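You operate a simulated robot arm through the tools that you are given. There is no shell and no other tool.

Carry out the task below with a simulated robot arm. There is one attempt and no reset: what you move stays moved.

Task
Put things in order on the white folding table. At the end: the grey hose joiner is on the grey skirting board; the red brush stands where the grey hose joiner stood; the yellow air pump stands where the red brush stood; one of the sample cassettes from the white folding table is in the silver steel pot; the green sponge from the white folding table stands on top of the blue block; whatever was shut is shut again. Leave all else as you found it, and nothing knocked over. Set down upright: hose joiner.
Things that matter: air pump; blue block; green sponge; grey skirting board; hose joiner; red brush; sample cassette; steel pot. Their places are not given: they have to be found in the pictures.

It is judged by the outcome, as a careful person would: the job done as asked, and still so three seconds after it is handed in. It fails if anything else is knocked over, pushed out of place, dropped, spilled or broken.

Robot
A 6-joint arm with a two-finger gripper, fixed in place. Base frame: the origin is on the floor under the middle of its stand, x ahead of it, y to its left, z up; the work surface is at about z = 75. Lengths are in cm, angles in degrees, forces in N, time in s.
With the tool pointing down near the work surface it reaches from about 32 to 68 cm from the base axis. Its first joint turns from -66.0 to 66.0 degrees. Payload 2.45 kg.
Tool frame: the origin (TCP) lies between the finger pads and is the grasp point; the fingertips stand 3 cm ahead of it; z points along the fingers, y is the line along which they close. The gripper opens to 10.6 cm; its body begins 7.9 cm behind the TCP.
Orientation is that of the tool frame in the base frame, as [roll, pitch, yaw] about the fixed x, y, z axes, in that order (R = Rz(yaw) Ry(pitch) Rx(roll)). With the fingers straight down and closing along the base's y, the tool's x points along the base's -x, its y along +y and its z along -z.

Tools
- The arm moves only by the tool step_arm. Its argument "deltas" is a list of rows, each a list of 3 entries, a list of its own where there are three numbers: the gripper command, from -1 (shut) to 1 (fully open), values between in proportion, then the shift along the tool's x, y, z in units of 25 mm (1.0 is 25 mm), then the turn, a rotation vector about the tool's x, y, z in units of 4 degrees (1.0 is 4 degrees). In form: [[gripper, [tx, ty, tz], [ax, ay, az]], ...]. A call has 1 to 20 rows; each row shifts and turns the commanded pose from where the row before left it, along the tool's axes as they then stand. A call with a number of a shift or a turn outside -1 to 1 is refused whole. Rows are played at 5 a second. More than 5 cm and 8.6 degrees between two rows, or a gripper value outside its range, and nothing of the call is played. Where a pose cannot be reached the arm comes as near as it can. A force on the tool above 40 N (or 10 N above the force at the start of the call, whichever is more), or a blocked arm, ends the call early, and 0.2 s more pass. The fingers move at their own pace (about 15.3 cm/s each) and stop on an object; they squeeze with about 26 N. The grip force told is the motor's: it shows also when the fingers shut on nothing. Time passes only in rows, and 0.2 s behind the last, so rows that do not move let the fingers close. The reply holds the time, the measured pose of the TCP, the force on the tool along the base axes, the opening and the grip force, in the units named above and with some noise, with the torque about the TCP (base axes, N m) and any sound that the robot's microphone picked up, and new pictures: "pictures" is both (left out), scene, wrist or none.
- Cameras (640 x 400 px; columns grow to the right, rows downward): "scene" is fixed at [5.99, 42.03, 139.33]; the picture's right is [-0.71, -0.70, 0.00], its down [-0.47, 0.48, -0.74] and it looks along [0.52, -0.53, -0.67] (base axes); focal length 336 px, centre (320, 200). "wrist" rides on the gripper at [7.6, -0.2, -10.6] in the tool frame; the picture's right is [0.02, 1.00, 0.00], its down [-0.78, 0.02, -0.62] and it looks along [-0.62, 0.01, 0.78] (tool axes); focal length 247 px, centre (320, 200).
- point_at(camera, pixels): for up to 12 pixels [column, row] of the newest picture of that camera ("zoom" is the newest enlarged one), the place [x, y, z] in the base frame of the surface seen there, good to about 0.3 cm. The clock stands still meanwhile.
- inspect(camera, box): a new picture of the part [left, top, right, bottom] of that camera's present view, enlarged. The clock stands still meanwhile.
- finish_job(): hands the job in; it is judged then, once.

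Open the gripper and draw the arm clear of the work before you hand the job in, unless the task says otherwise.

The tools are called after "Request:" as name(argument=value, ...) on one line, values as JSON. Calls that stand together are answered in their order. step_arm: Moves the arm, as the interface text tells. Its arguments: {"type":"object","properties":{"deltas":{"type":"array","items":{"type":"array"}},"pictures":{"type":"string","enum":["both","scene","wrist","none"]}},"required":["deltas"]} The other tools are called the same way: point_at (camera, pixels) gives the place of the surface under pixels of a picture; inspect (camera, box) takes an enlarged picture of a part of a camera's view; finish_job () hands the job in.

At the start:

```text
time_s: 0.0
tool_pos: [30.59, 7.08, 106.72]
tcp_rot: [179.9, 0.1, -180.0]
force: [0.5, 0.1, 0.3]
moment: [-0.01, -0.01, 0.01]
gripper_width: 10.59
grip_force: 0.1
```

scene: 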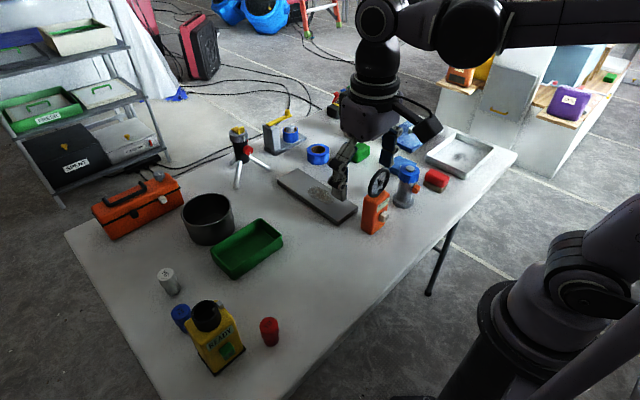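
wrist: 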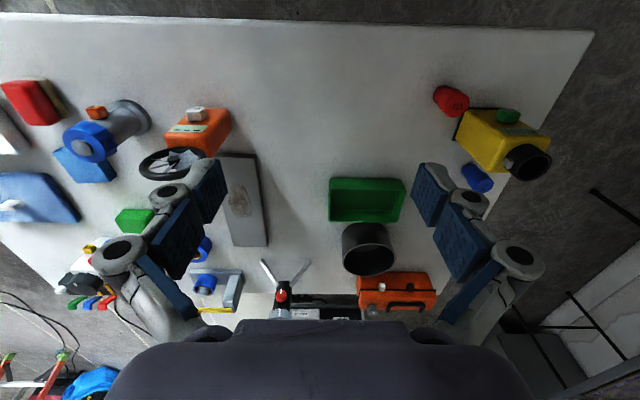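

The scene shows a crowded table; I'll enlarge several regions to identify the items before moving.

Request:
inspect(camera="scene", box=[260, 80, 520, 240])

Request:
inspect(camera="scene", box=[60, 150, 300, 300])

Request:
inspect(camera="scene", box=[120, 250, 320, 400])

Request:
inspect(camera="wrist", box=[0, 60, 280, 340])

```text
2.46 times, centred on (390, 160) of scene
```

zoom: 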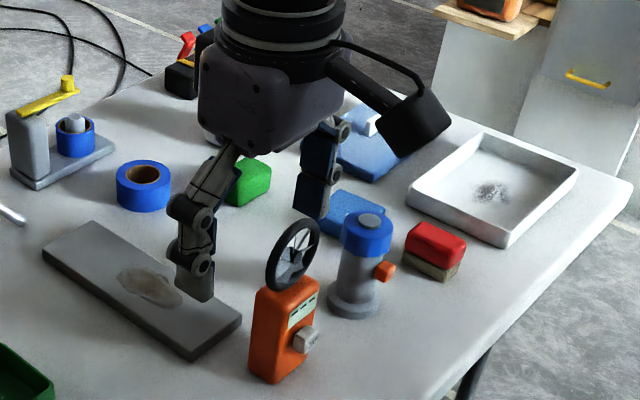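

```text
2.67 times, centred on (180, 225) of scene
```

zoom: 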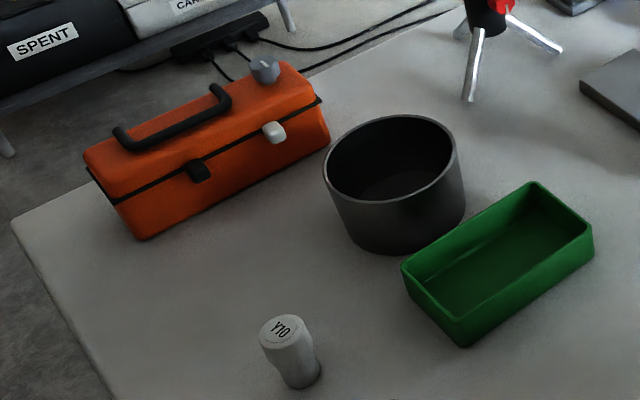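

```text
2.67 times, centred on (220, 325) of scene
```

zoom: 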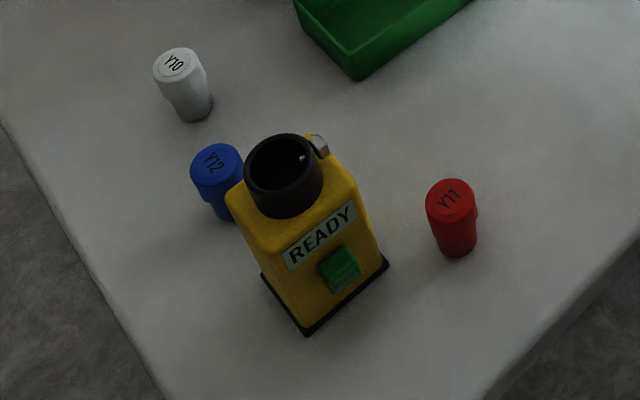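

```text
1.43 times, centred on (140, 200) of wrist
```

zoom: 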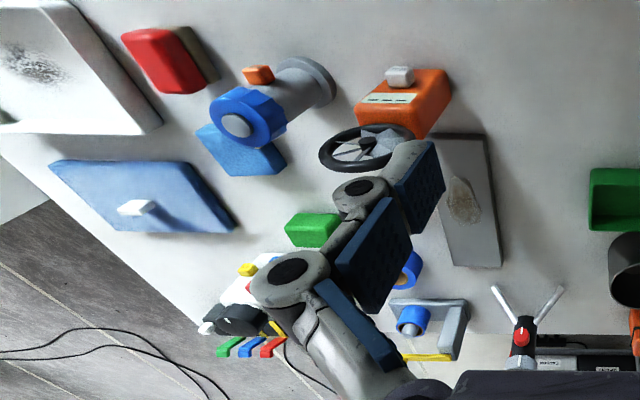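

I see the yellow READY device, canisters Y10/Y11/Y12, toolbox, pot, and trays, but need finer looks at several objects and the surroundings.

Request:
inspect(camera="scene", box=[380, 130, 480, 220])

Request:
inspect(camera="scene", box=[220, 80, 350, 190])

Request:
inspect(camera="scene", box=[430, 40, 640, 180])

Request:
inspect(camera="scene", box=[0, 10, 180, 200])

Request:
inspect(camera="wrist", box=[50, 220, 250, 340])

Request:
inspect(camera="wrist", box=[0, 60, 150, 230])

Request:
inspect(camera="wrist", box=[320, 60, 580, 320])

```text
4.44 times, centred on (430, 175) of scene
```

zoom: 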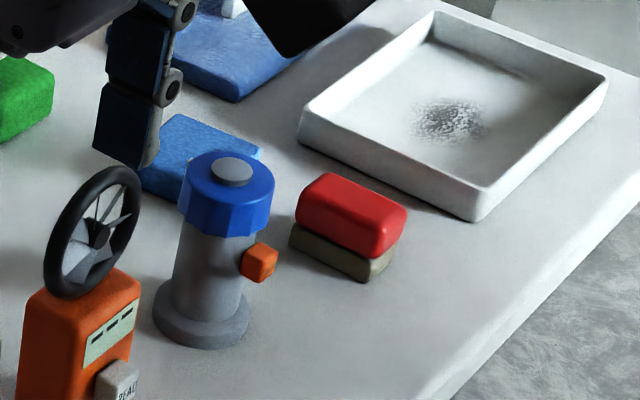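

```text
3.64 times, centred on (285, 135) of scene
```

zoom: 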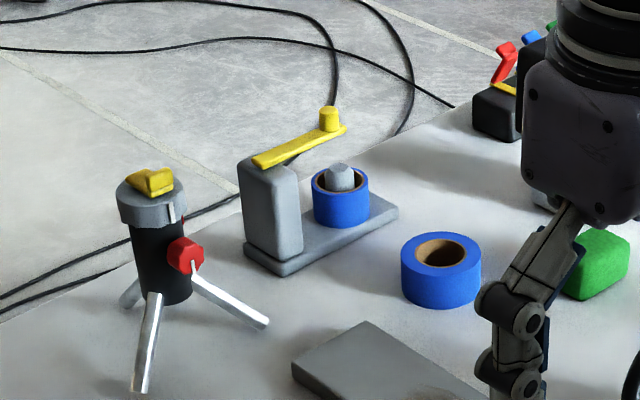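

```text
2.86 times, centred on (535, 110) of scene
```

zoom: 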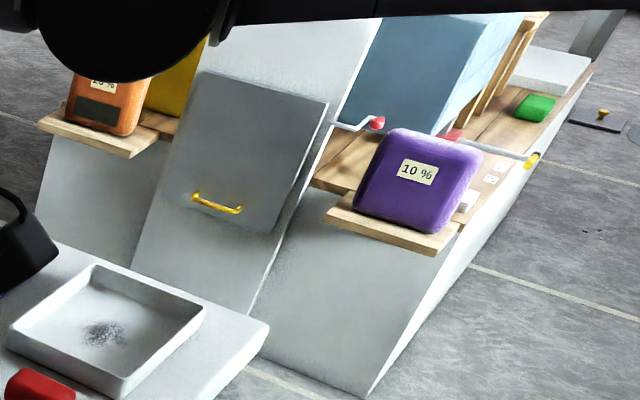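

```text
2.11 times, centred on (90, 105) of scene
```

zoom: 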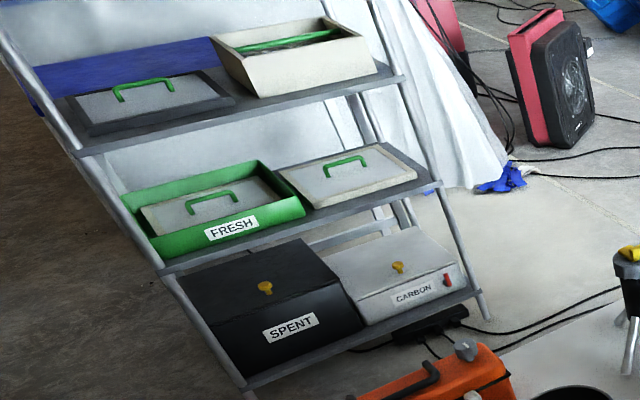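

```text
3.20 times, centred on (150, 280) of wrist
```

zoom: 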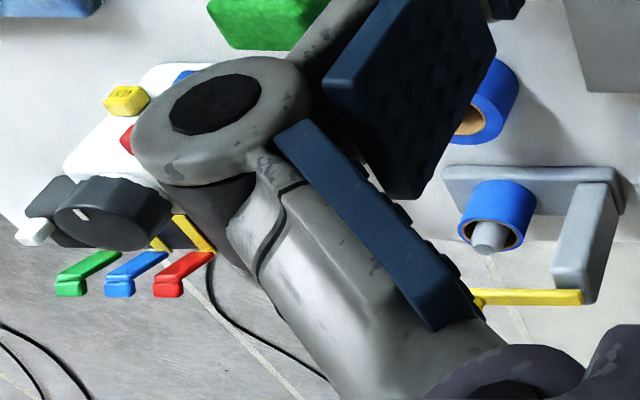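

```text
2.35 times, centred on (75, 145) of wrist
```

zoom: 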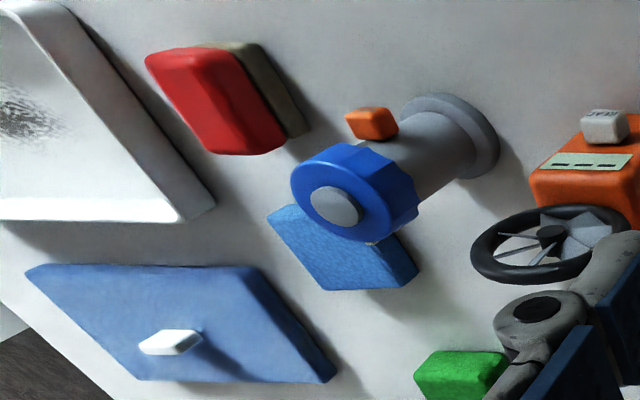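

```text
1.54 times, centred on (450, 190) of wrist
```

zoom: 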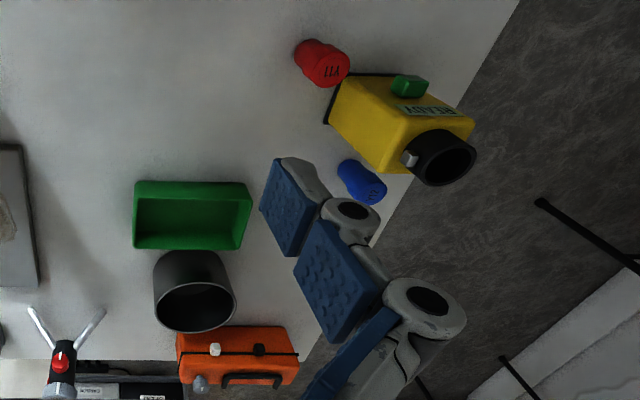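

Candidates: grey flanged cylinder with blue collar (405,185) = hose joiner, red/tan block (436,180) = brush, READY unit (215,340) = air pump, Y10–Y12 = cassettes, grey slab (315,195) = skirting board. I'll measure their places.

Request:
point_at(camera="scene", pixels=[[405, 163], [404, 204], [436, 175], [432, 188], [280, 175], [350, 215], [305, 172], [335, 222], [361, 150], [405, 160], [400, 135], [416, 187]])

Request:
point_at(camera="scene", pixels=[[205, 310], [222, 345], [215, 374], [245, 350], [168, 272], [270, 325], [180, 312], [207, 203], [183, 215], [232, 210], [209, 220], [190, 240]])

Request:
point_at(camera="wrist", pixels=[[85, 165], [95, 175], [40, 195], [75, 215], [130, 215], [150, 222], [20, 100], [45, 90], [10, 150], [60, 160], [105, 180], [40, 125]])

Request:
point_at(camera="scene", pixels=[[70, 235], [145, 395], [390, 245], [510, 160], [290, 125], [430, 120], [318, 155], [374, 183], [372, 230], [240, 235], [275, 230], [240, 270]])

```text
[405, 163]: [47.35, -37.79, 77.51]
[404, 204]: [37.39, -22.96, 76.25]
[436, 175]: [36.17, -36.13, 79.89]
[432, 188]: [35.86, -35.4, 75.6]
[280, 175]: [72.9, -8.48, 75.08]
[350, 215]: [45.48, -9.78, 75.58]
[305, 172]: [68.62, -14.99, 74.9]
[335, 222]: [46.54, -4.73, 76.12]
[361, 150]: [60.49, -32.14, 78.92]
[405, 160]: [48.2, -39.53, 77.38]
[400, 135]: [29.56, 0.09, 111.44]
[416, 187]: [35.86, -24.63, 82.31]
```

```text
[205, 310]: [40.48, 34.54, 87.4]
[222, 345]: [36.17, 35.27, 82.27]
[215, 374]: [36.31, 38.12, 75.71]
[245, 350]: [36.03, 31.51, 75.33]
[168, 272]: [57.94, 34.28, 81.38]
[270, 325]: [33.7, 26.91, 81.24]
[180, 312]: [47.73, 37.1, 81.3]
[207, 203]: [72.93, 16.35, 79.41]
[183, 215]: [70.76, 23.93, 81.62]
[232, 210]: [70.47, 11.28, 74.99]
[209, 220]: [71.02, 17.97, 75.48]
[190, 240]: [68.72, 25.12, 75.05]
```

```text
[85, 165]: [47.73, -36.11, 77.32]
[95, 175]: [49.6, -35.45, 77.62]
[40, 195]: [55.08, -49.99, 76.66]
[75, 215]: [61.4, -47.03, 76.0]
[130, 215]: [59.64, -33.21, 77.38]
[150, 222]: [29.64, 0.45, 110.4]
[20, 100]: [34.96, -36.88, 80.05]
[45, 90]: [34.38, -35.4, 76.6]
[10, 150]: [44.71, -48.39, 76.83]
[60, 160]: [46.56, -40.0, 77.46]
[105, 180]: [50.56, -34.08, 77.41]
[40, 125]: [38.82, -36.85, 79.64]
```

```text
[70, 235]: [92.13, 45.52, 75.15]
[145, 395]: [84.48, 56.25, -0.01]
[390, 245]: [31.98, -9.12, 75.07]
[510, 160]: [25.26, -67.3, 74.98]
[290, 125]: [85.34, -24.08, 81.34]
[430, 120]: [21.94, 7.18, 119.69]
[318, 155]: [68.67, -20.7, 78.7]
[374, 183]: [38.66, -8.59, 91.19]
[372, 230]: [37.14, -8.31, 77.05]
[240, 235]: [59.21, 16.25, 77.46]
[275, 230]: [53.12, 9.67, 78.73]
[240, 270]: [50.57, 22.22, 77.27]
```

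Positions are broadly known (joiner ≈(37,-25), brush ≈(36,-36), pump ≈(38,35), pot ≈(72,17)). I'll swing the arm at height toward y≈-25 to view the right-hand objects close up.

Request:
step_arm(deltas=[[1, [0, -1, 0], [0, 0, 0]], [1, [0, -1, 0], [0, 0, 0]], [1, [0, -1, 0], [0, 0, 0]], [1, [0, -1, 0], [0, 0, 0]], [1, [0, -1, 0], [0, 0, 0]], [1, [0, -1, 0], [0, 0, 0]], [1, [0, -1, 0], [0, 0, 0]], [1, [0, -1, 0], [0, 0, 0]], [1, [0, -1, 0], [0, 0, 0]], [1, [0, -1, 0], [0, 0, 0]], [1, [0, -1, 0], [0, 0, 0]], [1, [0, -1, 0], [0, 0, 0]], [1, [0, 0, 0], [0, 0, 0]]])

```text
time_s: 2.8
tool_pos: [30.66, -22.92, 106.81]
tcp_rot: [179.9, 0.1, 180.0]
force: [-0.3, 0.0, -0.4]
moment: [0.02, 0.0, 0.02]
gripper_width: 10.59
grip_force: 0.0
```

scene: 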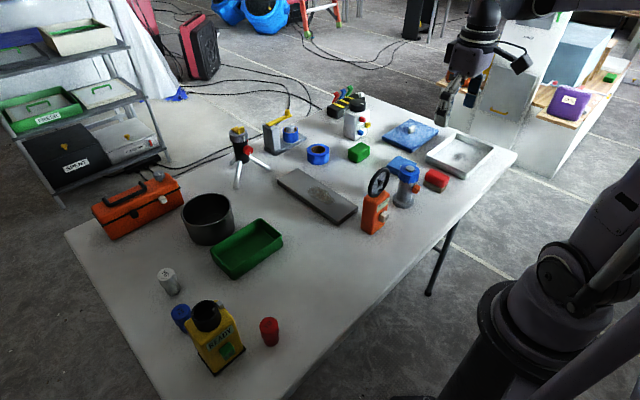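
wrist: 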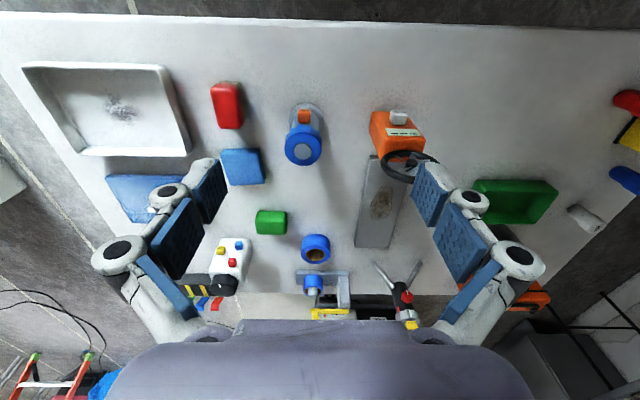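

Now the right half is unobstructed in the scene view and the wrist sees joiner (303,140), brush (227,105), blue block (241,166), sponge (271,222), board (375,205). I'll enlarge these.

Request:
inspect(camera="scene", box=[310, 80, 510, 240])

Request:
inspect(camera="wrist", box=[180, 60, 440, 260])

Request:
inspect(camera="wrist", box=[180, 180, 440, 340])

```text
2.50 times, centred on (410, 160) of scene
```

zoom: 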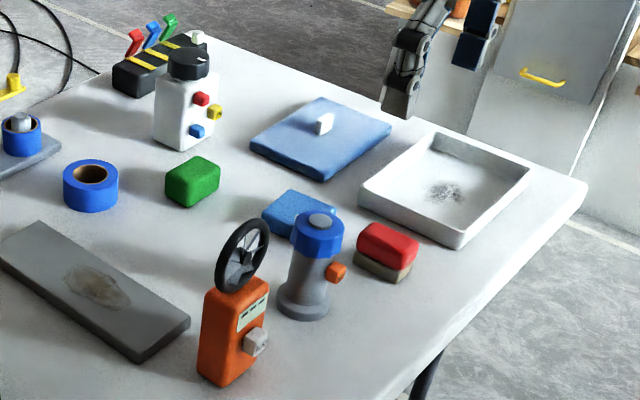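

```text
2.00 times, centred on (310, 160) of wrist
```

zoom: 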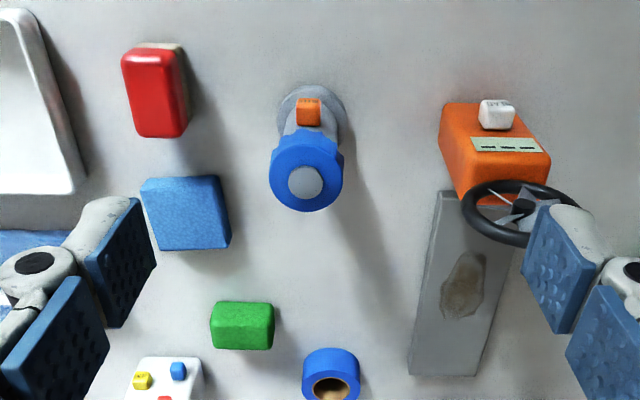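

```text
2.46 times, centred on (310, 260) of wrist
```

zoom: 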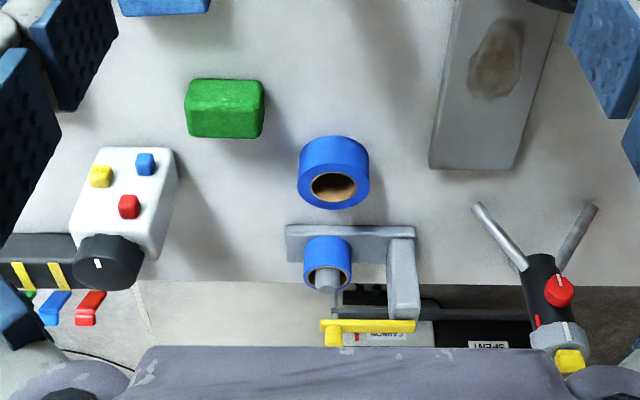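

The joiner (flanged grey cylinder, orange tab facing the base, blue collar on top) is clear. I'll measure the key points of joiner, brush, board, block and sponge from the wrist view.

Request:
point_at(camera="wrist", pixels=[[303, 151], [303, 134], [303, 163], [286, 146], [320, 146], [303, 115], [288, 110], [321, 108], [304, 104], [303, 127], [290, 128], [316, 128]])

Request:
point_at(camera="wrist", pixels=[[212, 86], [236, 84], [241, 125], [219, 127], [227, 105], [240, 100], [222, 152], [257, 150], [264, 182], [230, 183], [243, 166], [228, 167]])

Request:
point_at(camera="wrist", pixels=[[370, 160], [410, 172], [358, 243], [390, 246], [380, 205], [370, 200], [257, 213], [285, 212], [286, 232], [260, 233], [271, 220], [405, 150]])

Request:
point_at(camera="scene", pixels=[[281, 172], [300, 168], [357, 208], [338, 221], [320, 195], [312, 190], [375, 185], [372, 215], [365, 228], [385, 225], [388, 200], [372, 200]])

```text
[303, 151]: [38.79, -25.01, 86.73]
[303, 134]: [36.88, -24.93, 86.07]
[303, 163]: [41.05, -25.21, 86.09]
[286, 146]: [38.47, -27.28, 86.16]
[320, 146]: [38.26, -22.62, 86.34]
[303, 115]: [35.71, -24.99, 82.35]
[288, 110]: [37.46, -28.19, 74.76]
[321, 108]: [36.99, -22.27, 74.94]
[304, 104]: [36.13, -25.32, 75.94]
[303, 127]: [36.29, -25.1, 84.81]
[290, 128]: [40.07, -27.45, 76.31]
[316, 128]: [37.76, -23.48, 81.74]
```

```text
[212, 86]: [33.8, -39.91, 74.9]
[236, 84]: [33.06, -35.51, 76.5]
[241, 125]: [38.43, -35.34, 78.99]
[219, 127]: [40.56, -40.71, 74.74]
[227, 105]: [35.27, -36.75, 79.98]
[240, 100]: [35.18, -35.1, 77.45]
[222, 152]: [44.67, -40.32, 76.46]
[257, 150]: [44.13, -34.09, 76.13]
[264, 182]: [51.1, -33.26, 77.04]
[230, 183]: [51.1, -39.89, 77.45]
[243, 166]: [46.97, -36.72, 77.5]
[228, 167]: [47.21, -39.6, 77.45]
```

```text
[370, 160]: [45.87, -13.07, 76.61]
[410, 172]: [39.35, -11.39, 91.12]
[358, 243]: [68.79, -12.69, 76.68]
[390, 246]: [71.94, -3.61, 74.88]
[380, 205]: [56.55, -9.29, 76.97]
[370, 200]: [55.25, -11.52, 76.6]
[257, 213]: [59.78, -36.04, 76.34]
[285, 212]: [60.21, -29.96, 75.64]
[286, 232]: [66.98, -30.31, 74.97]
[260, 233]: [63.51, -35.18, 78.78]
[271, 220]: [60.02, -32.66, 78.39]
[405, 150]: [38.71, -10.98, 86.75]
```

```text
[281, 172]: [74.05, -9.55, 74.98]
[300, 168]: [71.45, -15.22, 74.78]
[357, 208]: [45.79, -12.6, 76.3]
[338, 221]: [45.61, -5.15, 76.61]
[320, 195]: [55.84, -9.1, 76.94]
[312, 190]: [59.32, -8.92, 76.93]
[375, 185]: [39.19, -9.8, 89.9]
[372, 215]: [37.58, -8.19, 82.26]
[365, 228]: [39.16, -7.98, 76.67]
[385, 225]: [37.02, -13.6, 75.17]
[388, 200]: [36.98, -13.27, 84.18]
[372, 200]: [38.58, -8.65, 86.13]
```

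Joiner axis ≈(38.8,-25.0), top z≈86.7; board spans x≈45.5–70, y≈-13…-5 with top z≈76.6. I'll move above the joiner with the gripper partly open and check alignment.

Request:
step_arm(deltas=[[0.5, [-0.81, -0.21, 0.3], [0, 0, 0]], [0.5, [-0.81, -0.21, 0.3], [0, 0, 0]], [0.5, [-0.81, -0.21, 0.3], [0, 0, 0]], [0.5, [-0.81, -0.21, 0.3], [0, 0, 0]], [0.5, [0, 0, 0], [0, 0, 0]]])

Request:
point_at(camera="scene", pixels=[[410, 168], [403, 203], [392, 202], [415, 204], [437, 174], [425, 188], [440, 193], [448, 178]])

```text
time_s: 4.0
tool_pos: [38.71, -24.92, 103.83]
tcp_rot: [180.0, 0.1, -179.9]
force: [0.1, 0.2, 0.0]
moment: [-0.02, -0.03, -0.01]
gripper_width: 7.96
grip_force: 0.1
```

scene: 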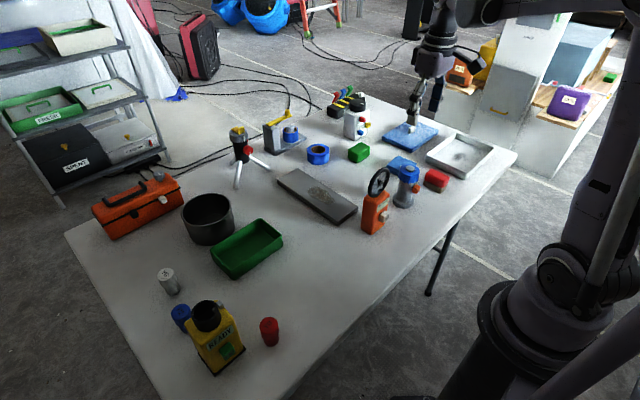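
wrist: 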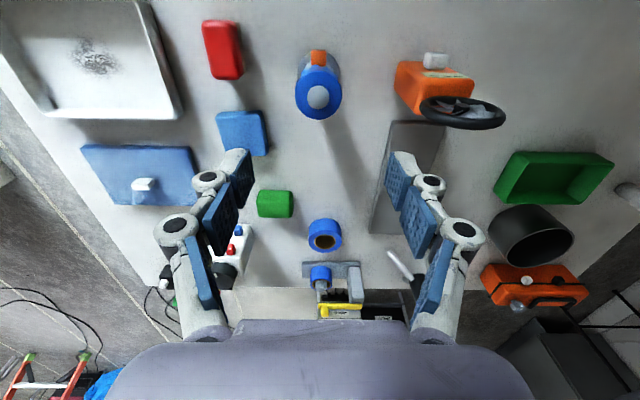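

```text
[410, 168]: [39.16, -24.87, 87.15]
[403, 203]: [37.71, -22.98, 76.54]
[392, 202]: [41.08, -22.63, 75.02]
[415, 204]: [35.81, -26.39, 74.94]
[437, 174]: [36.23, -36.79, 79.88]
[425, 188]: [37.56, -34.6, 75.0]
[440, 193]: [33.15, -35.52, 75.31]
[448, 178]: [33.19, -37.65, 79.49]
```

TCP is at (38.71,-24.92); the joiner's top disc appears at about (318,97), close to where it should be. I'll zoom to refine its centre.

Request:
inspect(camera="wrist", box=[180, 0, 380, 160])

Request:
point_at(camera="wrist", pixels=[[318, 96], [306, 96], [330, 96], [318, 84], [318, 110], [302, 65], [338, 68], [297, 97], [340, 97], [318, 120]])

```text
2.50 times, centred on (280, 80) of wrist
```

zoom: 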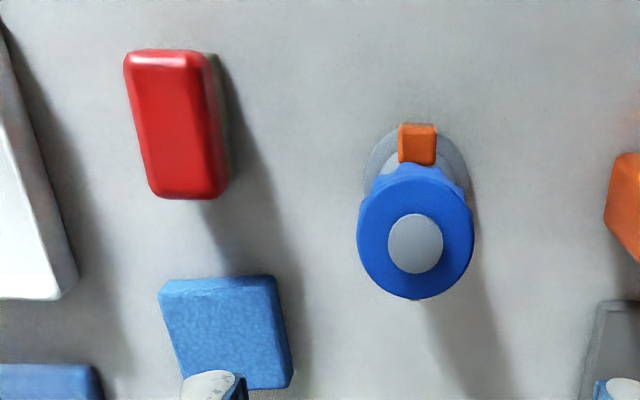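

```text
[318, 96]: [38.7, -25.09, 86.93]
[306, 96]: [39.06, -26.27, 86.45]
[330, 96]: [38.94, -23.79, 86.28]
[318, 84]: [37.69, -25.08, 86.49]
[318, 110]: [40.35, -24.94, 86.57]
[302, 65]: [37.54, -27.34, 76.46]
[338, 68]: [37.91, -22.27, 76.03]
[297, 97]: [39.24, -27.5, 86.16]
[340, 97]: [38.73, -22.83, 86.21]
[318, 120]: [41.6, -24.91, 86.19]
```

Refined joiner centre is (38.9,-25.1) with collar ≈4.8 cm wide at z 83–86.3. Descending to TCP z≈84.3 with an ~8 cm opening.

Request:
step_arm(deltas=[[0.5, [-0.08, -0.07, 0.9], [0, 0, 0]], [0.5, [0, 0, 1], [0, 0, 0]], [0.5, [0, 0, 1], [0, 0, 0]], [0.5, [0, 0, 1], [0, 0, 0]], [0.5, [0, 0, 1], [0, 0, 0]], [0.5, [0, 0, 1], [0, 0, 0]], [0.5, [0, 0, 1], [0, 0, 0]], [0.5, [0, 0, 0.5], [0, 0, 0]], [0.5, [0, 0, 0.4], [0, 0, 0]], [0.5, [0, 0, 0], [0, 0, 0]]])

```text
time_s: 6.2
tool_pos: [39.02, -25.0, 84.21]
tcp_rot: [179.9, 0.2, -179.9]
force: [-0.6, 0.1, 0.8]
moment: [0.01, -0.02, -0.01]
gripper_width: 7.93
grip_force: 0.1
```

scene: 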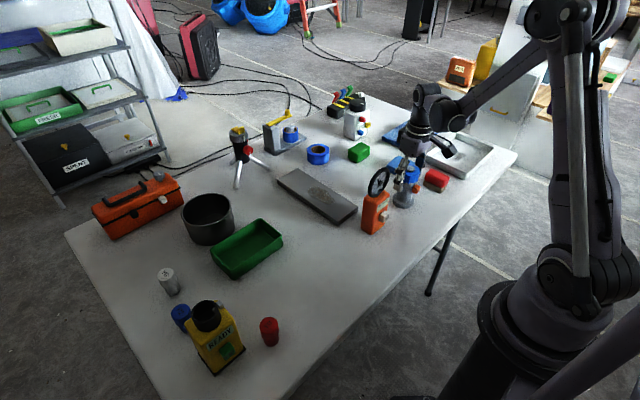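
wrist: 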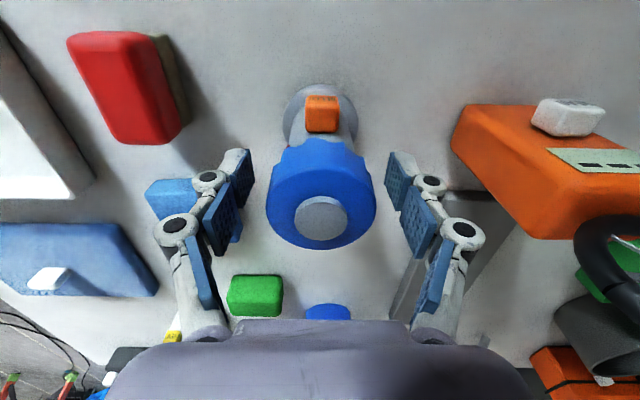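

The collar is centred between the pads (≈(320,205)). Closing the gripper and waiting for the fingers to stop.

Request:
step_arm(deltas=[[-1, [0, 0, 0], [0, 0, 0]], [-1, [0, 0, 0], [0, 0, 0]], [-1, [0, 0, 0], [0, 0, 0]], [-1, [0, 0, 0], [0, 0, 0]]])

```text
time_s: 7.2
tool_pos: [38.96, -24.95, 84.36]
tcp_rot: [179.8, 0.1, -179.9]
force: [1.1, 0.5, 6.0]
moment: [0.02, -0.06, 0.0]
gripper_width: 4.95
grip_force: 25.4
```

scene: 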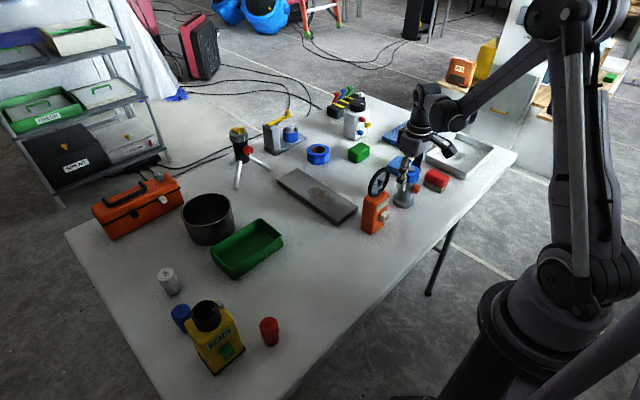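
wrist: 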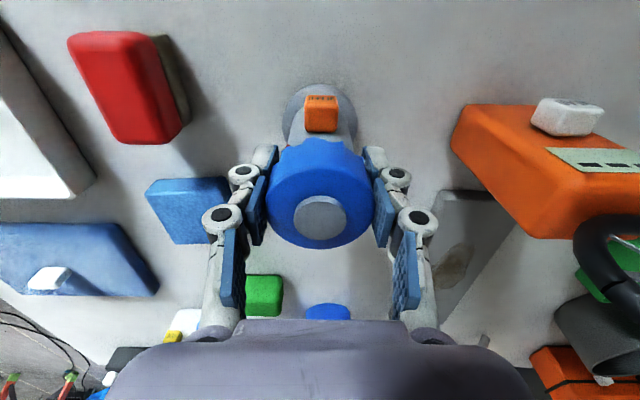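

Gripped at 4.95 cm with 25 N. Lifting straight up 7.5 cm and re-checking.

Request:
step_arm(deltas=[[-1, [0, 0, -0.5], [0, 0, 0]], [-1, [0, 0, -0.5], [0, 0, 0]], [-1, [0, 0, -1], [0, 0, 0]], [-1, [0, 0, -1], [0, 0, 0]], [-1, [0, 0, 0], [0, 0, 0]]])

Request:
point_at(camera="scene", pixels=[[279, 177], [297, 171], [300, 171], [283, 181], [354, 208], [339, 219], [330, 195], [318, 203], [315, 187], [303, 193], [403, 199], [414, 197]])

```text
time_s: 8.4
tool_pos: [38.67, -25.05, 91.64]
tcp_rot: [180.0, 0.1, -179.9]
force: [-0.1, 0.5, -0.3]
moment: [-0.02, 0.01, 0.02]
gripper_width: 4.93
grip_force: 26.5
```

scene: 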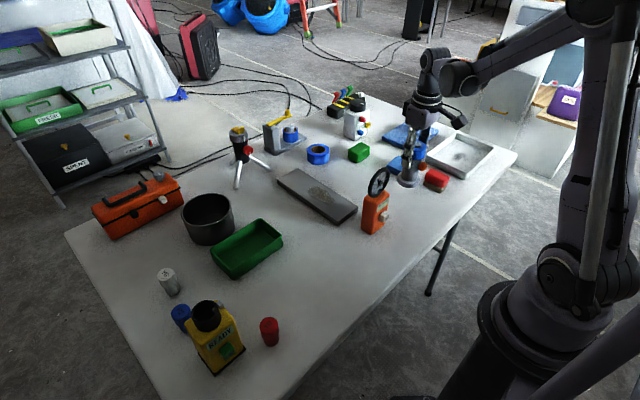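
wrist: 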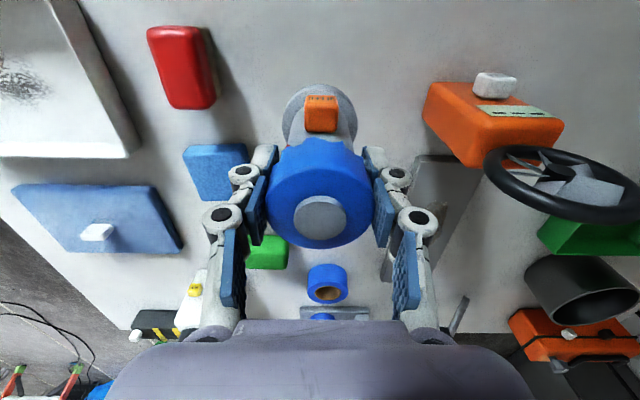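

```text
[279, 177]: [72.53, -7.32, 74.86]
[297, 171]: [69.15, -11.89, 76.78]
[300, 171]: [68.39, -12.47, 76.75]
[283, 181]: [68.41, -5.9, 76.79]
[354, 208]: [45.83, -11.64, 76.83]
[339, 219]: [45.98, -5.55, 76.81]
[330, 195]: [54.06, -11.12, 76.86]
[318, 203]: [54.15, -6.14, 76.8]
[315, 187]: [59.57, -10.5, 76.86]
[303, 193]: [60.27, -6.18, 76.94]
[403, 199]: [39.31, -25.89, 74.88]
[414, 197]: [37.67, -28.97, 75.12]
```

Joiner is up and held. Before travelling, I'll measure the board's stain extents and the neighbours (tripod, tape roll) so the gripper clears them.

Request:
point_at(camera="scene", pixels=[[309, 190], [333, 200], [238, 132], [248, 150], [237, 186], [270, 168], [252, 158], [318, 152], [319, 163], [300, 150], [275, 150], [285, 118]])

Request:
inspect(camera="scene", box=[220, 110, 380, 240])

```text
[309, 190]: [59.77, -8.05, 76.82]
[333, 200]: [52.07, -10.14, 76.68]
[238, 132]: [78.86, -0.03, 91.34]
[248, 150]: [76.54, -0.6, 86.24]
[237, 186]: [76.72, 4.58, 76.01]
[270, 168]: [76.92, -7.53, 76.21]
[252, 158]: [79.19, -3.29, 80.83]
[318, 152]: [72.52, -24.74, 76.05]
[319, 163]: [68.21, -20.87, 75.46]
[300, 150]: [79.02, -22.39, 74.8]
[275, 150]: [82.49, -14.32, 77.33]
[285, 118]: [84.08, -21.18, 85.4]
```

```text
3.08 times, centred on (300, 175) of scene
```

zoom: 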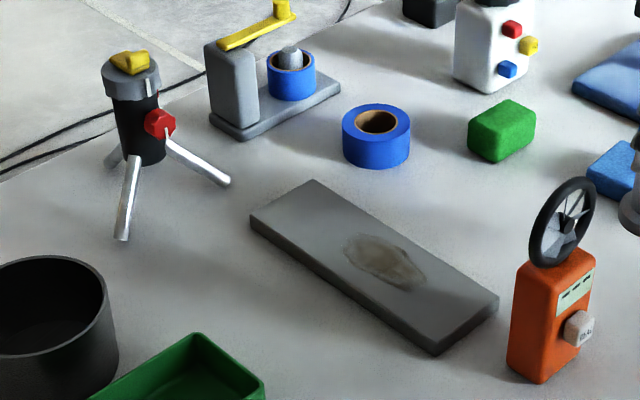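

Stain spans x≈52–60, so I'll set the joiner at (63.5,-9.05) on the clear part of the board. Travelling at z≈91.7.

Request:
step_arm(deltas=[[-1, [-0.99, 0.64, 0], [0, 0, 0]], [-1, [-0.99, 0.64, 0], [0, 0, 0]], [-1, [-0.99, 0.64, 0], [0, 0, 0]], [-1, [-0.99, 0.64, 0], [0, 0, 0]], [-1, [-0.99, 0.64, 0], [0, 0, 0]], [-1, [-0.99, 0.64, 0], [0, 0, 0]], [-1, [-0.99, 0.64, 0], [0, 0, 0]], [-1, [-0.99, 0.64, 0], [0, 0, 0]], [-1, [-0.99, 0.64, 0], [0, 0, 0]], [-1, [-0.99, 0.64, 0], [0, 0, 0]], [-1, [0, 0, 0], [0, 0, 0]]])

```text
time_s: 10.8
tool_pos: [63.66, -8.94, 91.58]
tcp_rot: [179.8, 0.1, -180.0]
force: [0.4, 0.5, -0.9]
moment: [0.01, 0.02, -0.02]
gripper_width: 4.95
grip_force: 25.9
```

scene: 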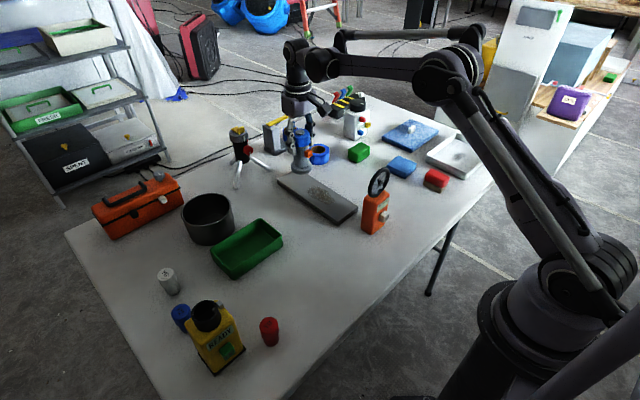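
wrist: 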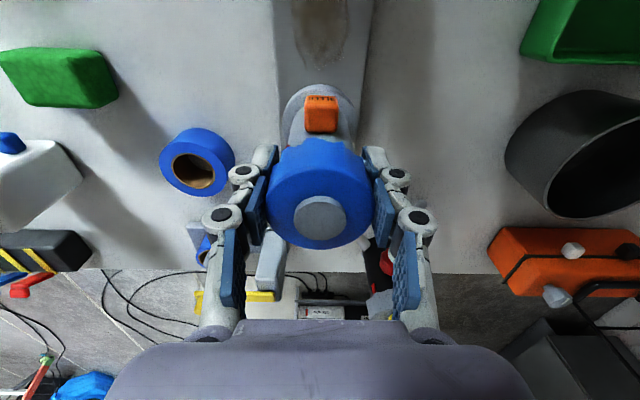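

Joiner is over the clear end of the board (board edges at columns 275–375, joiner at 320). Lowering to just above the surface.

Request:
step_arm(deltas=[[-1, [0, 0, 0.7], [0, 0, 0]], [-1, [0, 0, 0.7], [0, 0, 0]], [-1, [0, 0, 0.4], [0, 0, 0]], [-1, [0, 0, 0.15], [0, 0, 0]], [-1, [0, 0, 0], [0, 0, 0]]])

Request:
inspect(camera="scene", box=[240, 110, 380, 230])

```text
time_s: 12.0
tool_pos: [63.62, -9.04, 86.69]
tcp_rot: [180.0, 0.0, 180.0]
force: [0.8, 0.4, -1.1]
moment: [0.02, 0.0, 0.0]
gripper_width: 4.96
grip_force: 25.8
```

scene: 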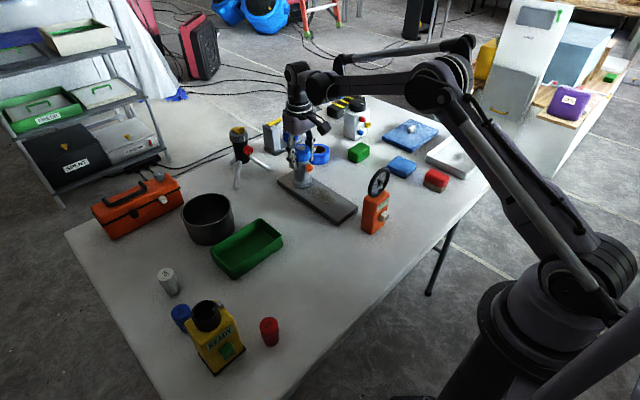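
wrist: 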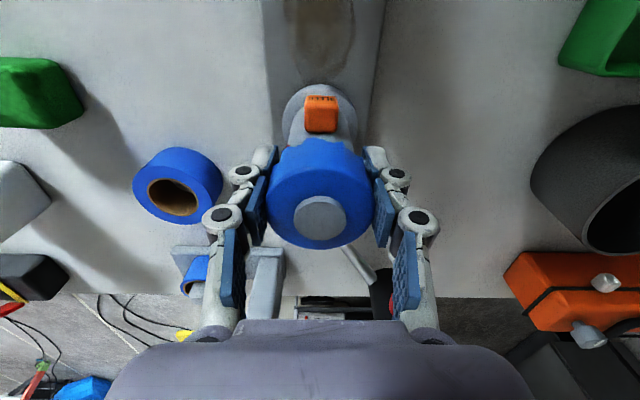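

```text
3.33 times, centred on (310, 170) of scene
```

zoom: 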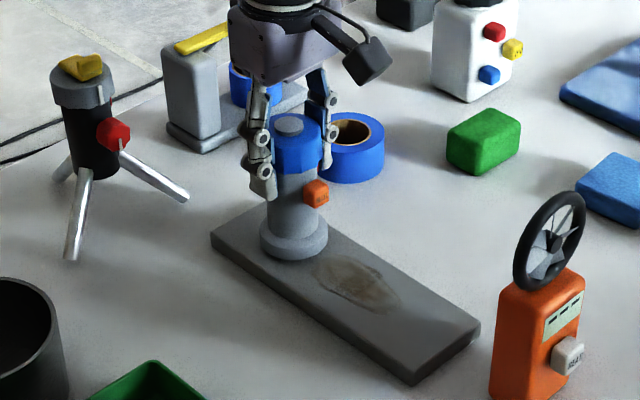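

The flange hovers just over the board, well centred. Lowering in millimetre steps until contact force appears.

Request:
step_arm(deltas=[[-1, [0, 0, 0.1], [0, 0, 0]], [-1, [0, 0, 0.06], [0, 0, 0]], [-1, [0, 0, 0], [0, 0, 0]]], pictures="none")

Request:
step_arm(deltas=[[-1, [0, 0, 0.05], [0, 0, 0]], [-1, [0, 0, 0], [0, 0, 0]]], pictures="none")

```text
time_s: 12.8
tool_pos: [63.68, -9.0, 86.41]
tcp_rot: [179.9, 0.2, 180.0]
force: [-0.5, 0.0, -0.5]
moment: [0.02, -0.01, 0.01]
gripper_width: 4.95
grip_force: 26.4
```

```text
time_s: 13.4
tool_pos: [63.59, -9.08, 86.35]
tcp_rot: [179.8, 0.1, 180.0]
force: [0.4, -0.6, -1.1]
moment: [0.03, 0.01, 0.0]
gripper_width: 4.91
grip_force: 25.8
```

No contact yet (force ≈ -1 N); I continue down in 1 mm steps.

Request:
step_arm(deltas=[[-1, [0, 0, 0.05], [0, 0, 0]], [-1, [0, 0, 0], [0, 0, 0]]], pictures="none")

Request:
step_arm(deltas=[[-1, [0, 0, 0.05], [0, 0, 0]], [-1, [0, 0, 0], [0, 0, 0]]], pictures="none")

Request:
inspect(camera="scene", box=[260, 140, 350, 220])

```text
time_s: 14.0
tool_pos: [63.67, -9.08, 86.31]
tcp_rot: [179.9, 0.1, 180.0]
force: [-0.4, -1.0, -1.1]
moment: [0.01, 0.03, 0.0]
gripper_width: 4.93
grip_force: 25.6
```

```text
time_s: 14.6
tool_pos: [63.68, -9.15, 86.04]
tcp_rot: [179.9, 0.1, 180.0]
force: [0.8, -0.2, -1.8]
moment: [0.0, -0.04, 0.02]
gripper_width: 4.95
grip_force: 26.3
```

```text
5.00 times, centred on (305, 180) of scene
```

zoom: 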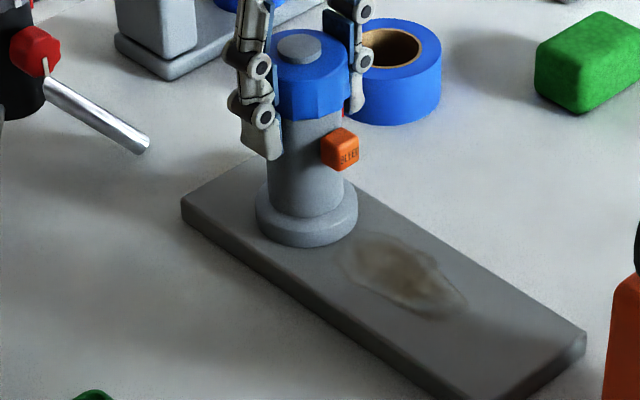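

Still hanging (force ≈ -1.8 N, the weight). Continuing downward by 1 mm steps watching for a positive z force.

Request:
step_arm(deltas=[[-1, [0, 0, 0.05], [0, 0, 0]], [-1, [0, 0, 0], [0, 0, 0]]], pictures="none")

Request:
step_arm(deltas=[[-1, [0, 0, 0.05], [0, 0, 0]], [-1, [0, 0, 0], [0, 0, 0]]], pictures="none")

```text
time_s: 15.2
tool_pos: [63.72, -9.04, 86.04]
tcp_rot: [179.8, 0.1, -179.9]
force: [0.9, -0.7, 12.3]
moment: [-0.03, -0.03, 0.02]
gripper_width: 4.95
grip_force: 25.9
```

```text
time_s: 15.8
tool_pos: [63.65, -9.08, 85.96]
tcp_rot: [179.9, 0.0, 180.0]
force: [0.5, 0.3, 13.7]
moment: [-0.03, -0.01, -0.01]
gripper_width: 5.08
grip_force: 26.0
```

Contact reached (13 N up). Releasing to an ~8 cm opening and holding still before rising.

Request:
step_arm(deltas=[[-0.06, [0, 0, -0.03], [0, 0, 0]], [0.2, [0, 0, 0], [0, 0, 0]], [0.5, [0, 0, 0], [0, 0, 0]], [0.5, [0, 0, 0], [0, 0, 0]], [0.5, [0, 0, 0], [0, 0, 0]]])

```text
time_s: 17.0
tool_pos: [63.67, -9.1, 85.95]
tcp_rot: [179.8, 0.1, 179.9]
force: [-0.5, 0.0, 0.5]
moment: [0.02, 0.02, 0.0]
gripper_width: 7.94
grip_force: 0.0
```

scene: 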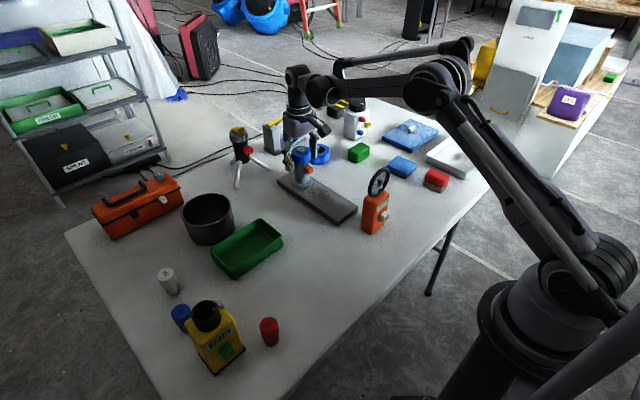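
wrist: 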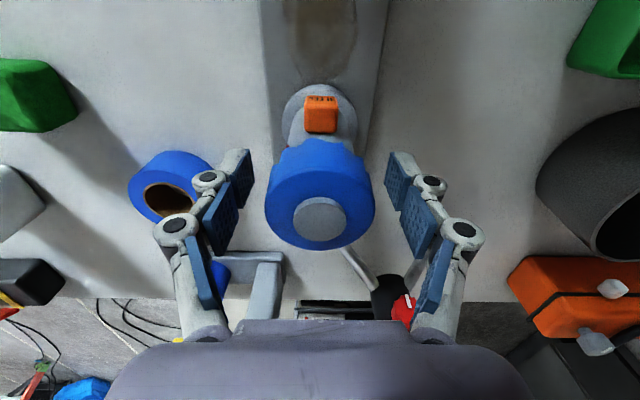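

Joiner stands free on the board. Rising straight up.

Request:
step_arm(deltas=[[0.5, [0, 0, -0.4], [0, 0, 0]], [0.5, [0, 0, -0.8], [0, 0, 0]], [0.5, [0, 0, -1], [0, 0, 0]], [0.5, [0, 0, -1], [0, 0, 0]], [0.5, [0, 0, -1], [0, 0, 0]], [0.5, [0, 0, -1], [0, 0, 0]], [0.5, [0, 0, -1], [0, 0, 0]], [0.5, [0, 0, 0], [0, 0, 0]]])

Request:
inspect(camera="scene", box=[240, 110, 380, 230])

```text
time_s: 18.8
tool_pos: [63.57, -9.05, 101.37]
tcp_rot: [179.9, 0.1, 180.0]
force: [0.2, 0.0, -0.2]
moment: [-0.03, 0.0, -0.01]
gripper_width: 7.94
grip_force: 0.0
```

scene: 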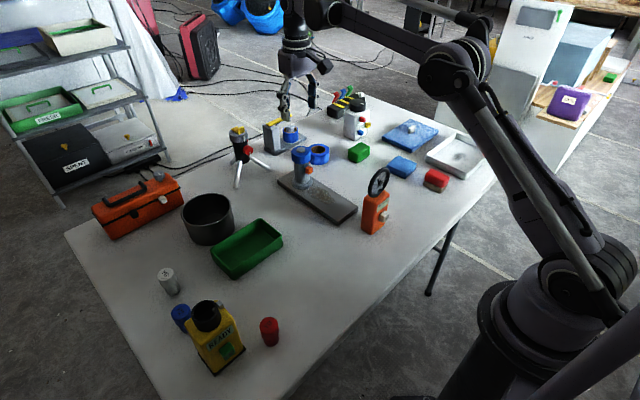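
wrist: 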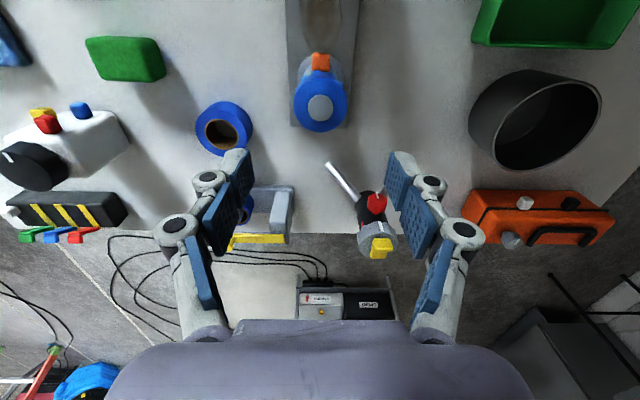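

```text
3.33 times, centred on (310, 170) of scene
```

zoom: 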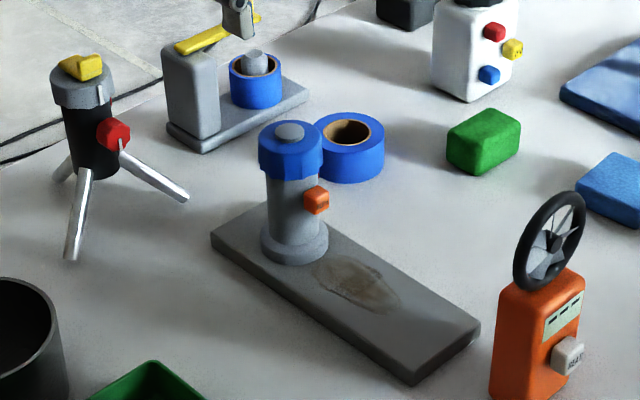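

Joiner stands upright on the board. From here the pot is visible; I'll measure its rim and floor, then travel to the brush.

Request:
point_at(camera="wrist", pixels=[[497, 140], [600, 100], [550, 83], [530, 168], [520, 95], [580, 150], [540, 110], [550, 130], [560, 100], [500, 72], [470, 110], [530, 100]])

Request:
inspect(camera="wrist", box=[440, 30, 640, 200])

Request:
step_arm(deltas=[[0.5, [0.92, -0.93, 0.1], [0, 0, 0]], [0.5, [0.92, -0.93, 0.1], [0, 0, 0]], [0.5, [0.92, -0.93, 0.1], [0, 0, 0]], [0.5, [0.92, -0.93, 0.1], [0, 0, 0]], [0.5, [0.92, -0.93, 0.1], [0, 0, 0]], [0.5, [0.92, -0.93, 0.1], [0, 0, 0]], [0.5, [0.92, -0.93, 0.1], [0, 0, 0]], [0.5, [0.92, -0.93, 0.1], [0, 0, 0]], [0.5, [0.92, -0.93, 0.1], [0, 0, 0]], [0.5, [0.92, -0.93, 0.1], [0, 0, 0]], [0.5, [0.92, -0.93, 0.1], [0, 0, 0]], [0.5, [0.92, -0.93, 0.1], [0, 0, 0]], [0.5, [0, 0, 0], [0, 0, 0]]])

```text
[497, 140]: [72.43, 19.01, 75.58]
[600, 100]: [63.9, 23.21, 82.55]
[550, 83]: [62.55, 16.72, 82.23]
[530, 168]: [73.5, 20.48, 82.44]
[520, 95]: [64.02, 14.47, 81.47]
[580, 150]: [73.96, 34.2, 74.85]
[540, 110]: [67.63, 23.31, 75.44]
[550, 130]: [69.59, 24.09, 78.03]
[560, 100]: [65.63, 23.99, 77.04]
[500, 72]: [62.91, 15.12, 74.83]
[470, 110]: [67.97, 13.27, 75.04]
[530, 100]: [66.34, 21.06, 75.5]
```

```text
2.35 times, centred on (540, 115) of wrist
```

zoom: 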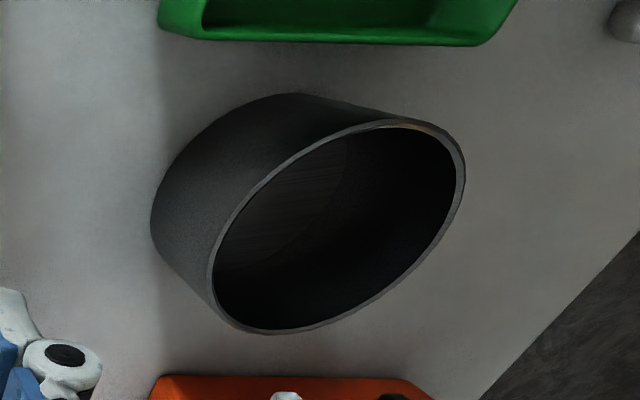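

```text
time_s: 21.6
tool_pos: [36.16, -36.85, 98.55]
tcp_rot: [-180.0, 0.2, -179.9]
force: [0.2, 0.4, -0.3]
moment: [-0.01, 0.03, 0.01]
gripper_width: 7.95
grip_force: 0.2
```

scene: 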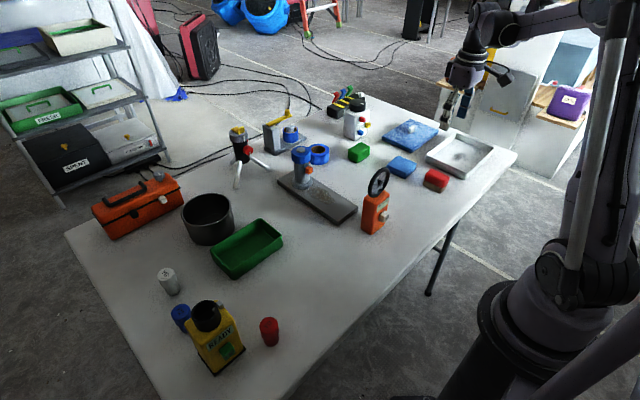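
wrist: 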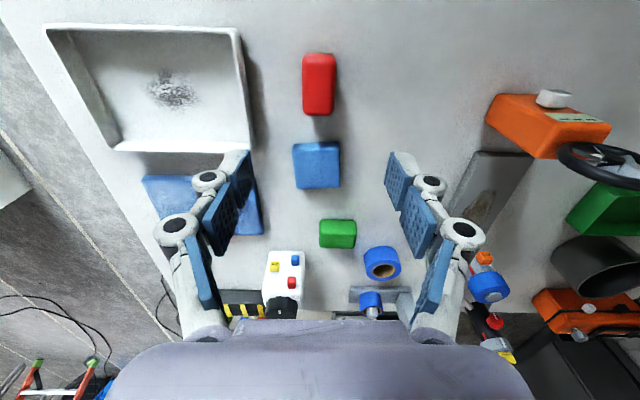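

Pot rim: z≈82.5, centre ≈(68,18.5), floor ≈75.5. Now above the brush at (319,84); I zoom in and measure its outline and orientation.

Request:
inspect(camera="wrist", box=[240, 30, 400, 200])

Request:
point_at(camera="wrist", pixels=[[304, 56], [333, 55], [334, 112], [305, 112], [319, 84], [306, 84], [332, 84], [319, 58], [319, 111], [319, 56], [335, 100], [303, 100]])

Request:
point_at(camera="wrist", pixels=[[295, 146], [338, 144], [337, 186], [297, 186], [317, 165], [321, 223], [354, 222], [353, 246], [322, 245], [338, 232], [240, 140], [245, 100]])

Request:
inspect(camera="scene", box=[380, 140, 480, 220])

```text
2.35 times, centred on (320, 115) of wrist
```

zoom: 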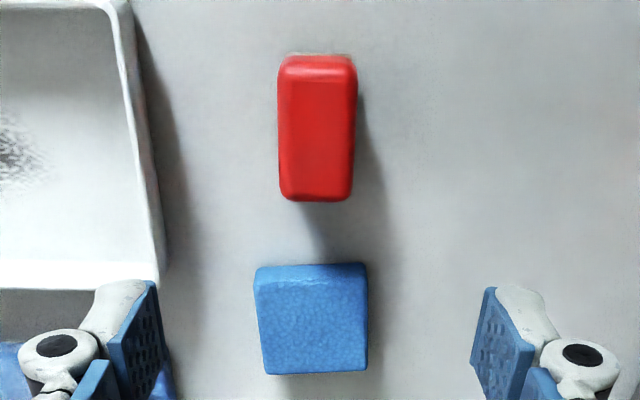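

```text
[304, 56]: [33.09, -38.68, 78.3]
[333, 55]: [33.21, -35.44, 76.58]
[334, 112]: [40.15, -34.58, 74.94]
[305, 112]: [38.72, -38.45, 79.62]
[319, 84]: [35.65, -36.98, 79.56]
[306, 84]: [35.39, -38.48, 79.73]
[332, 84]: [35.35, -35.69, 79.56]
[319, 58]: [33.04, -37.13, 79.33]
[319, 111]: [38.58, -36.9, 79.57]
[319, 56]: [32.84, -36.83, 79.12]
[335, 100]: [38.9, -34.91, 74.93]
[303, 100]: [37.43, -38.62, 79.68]
```

```text
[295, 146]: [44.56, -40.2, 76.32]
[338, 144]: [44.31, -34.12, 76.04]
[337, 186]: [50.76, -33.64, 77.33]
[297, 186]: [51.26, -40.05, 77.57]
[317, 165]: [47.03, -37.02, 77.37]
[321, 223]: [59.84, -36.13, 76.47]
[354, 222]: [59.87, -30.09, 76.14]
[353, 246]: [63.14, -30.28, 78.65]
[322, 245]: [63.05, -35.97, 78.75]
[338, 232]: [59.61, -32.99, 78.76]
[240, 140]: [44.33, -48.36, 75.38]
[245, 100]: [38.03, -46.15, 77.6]
```

```text
5.00 times, centred on (430, 180) of scene
```

zoom: 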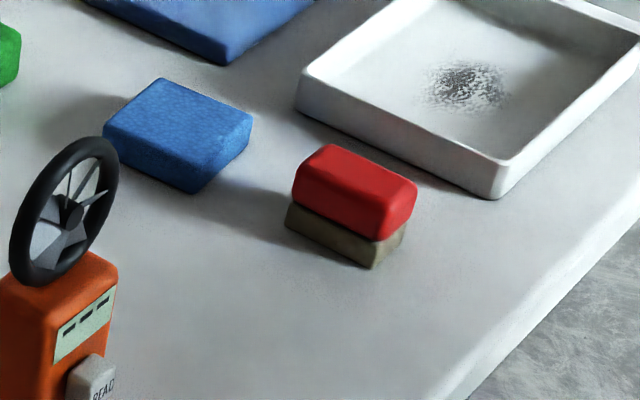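

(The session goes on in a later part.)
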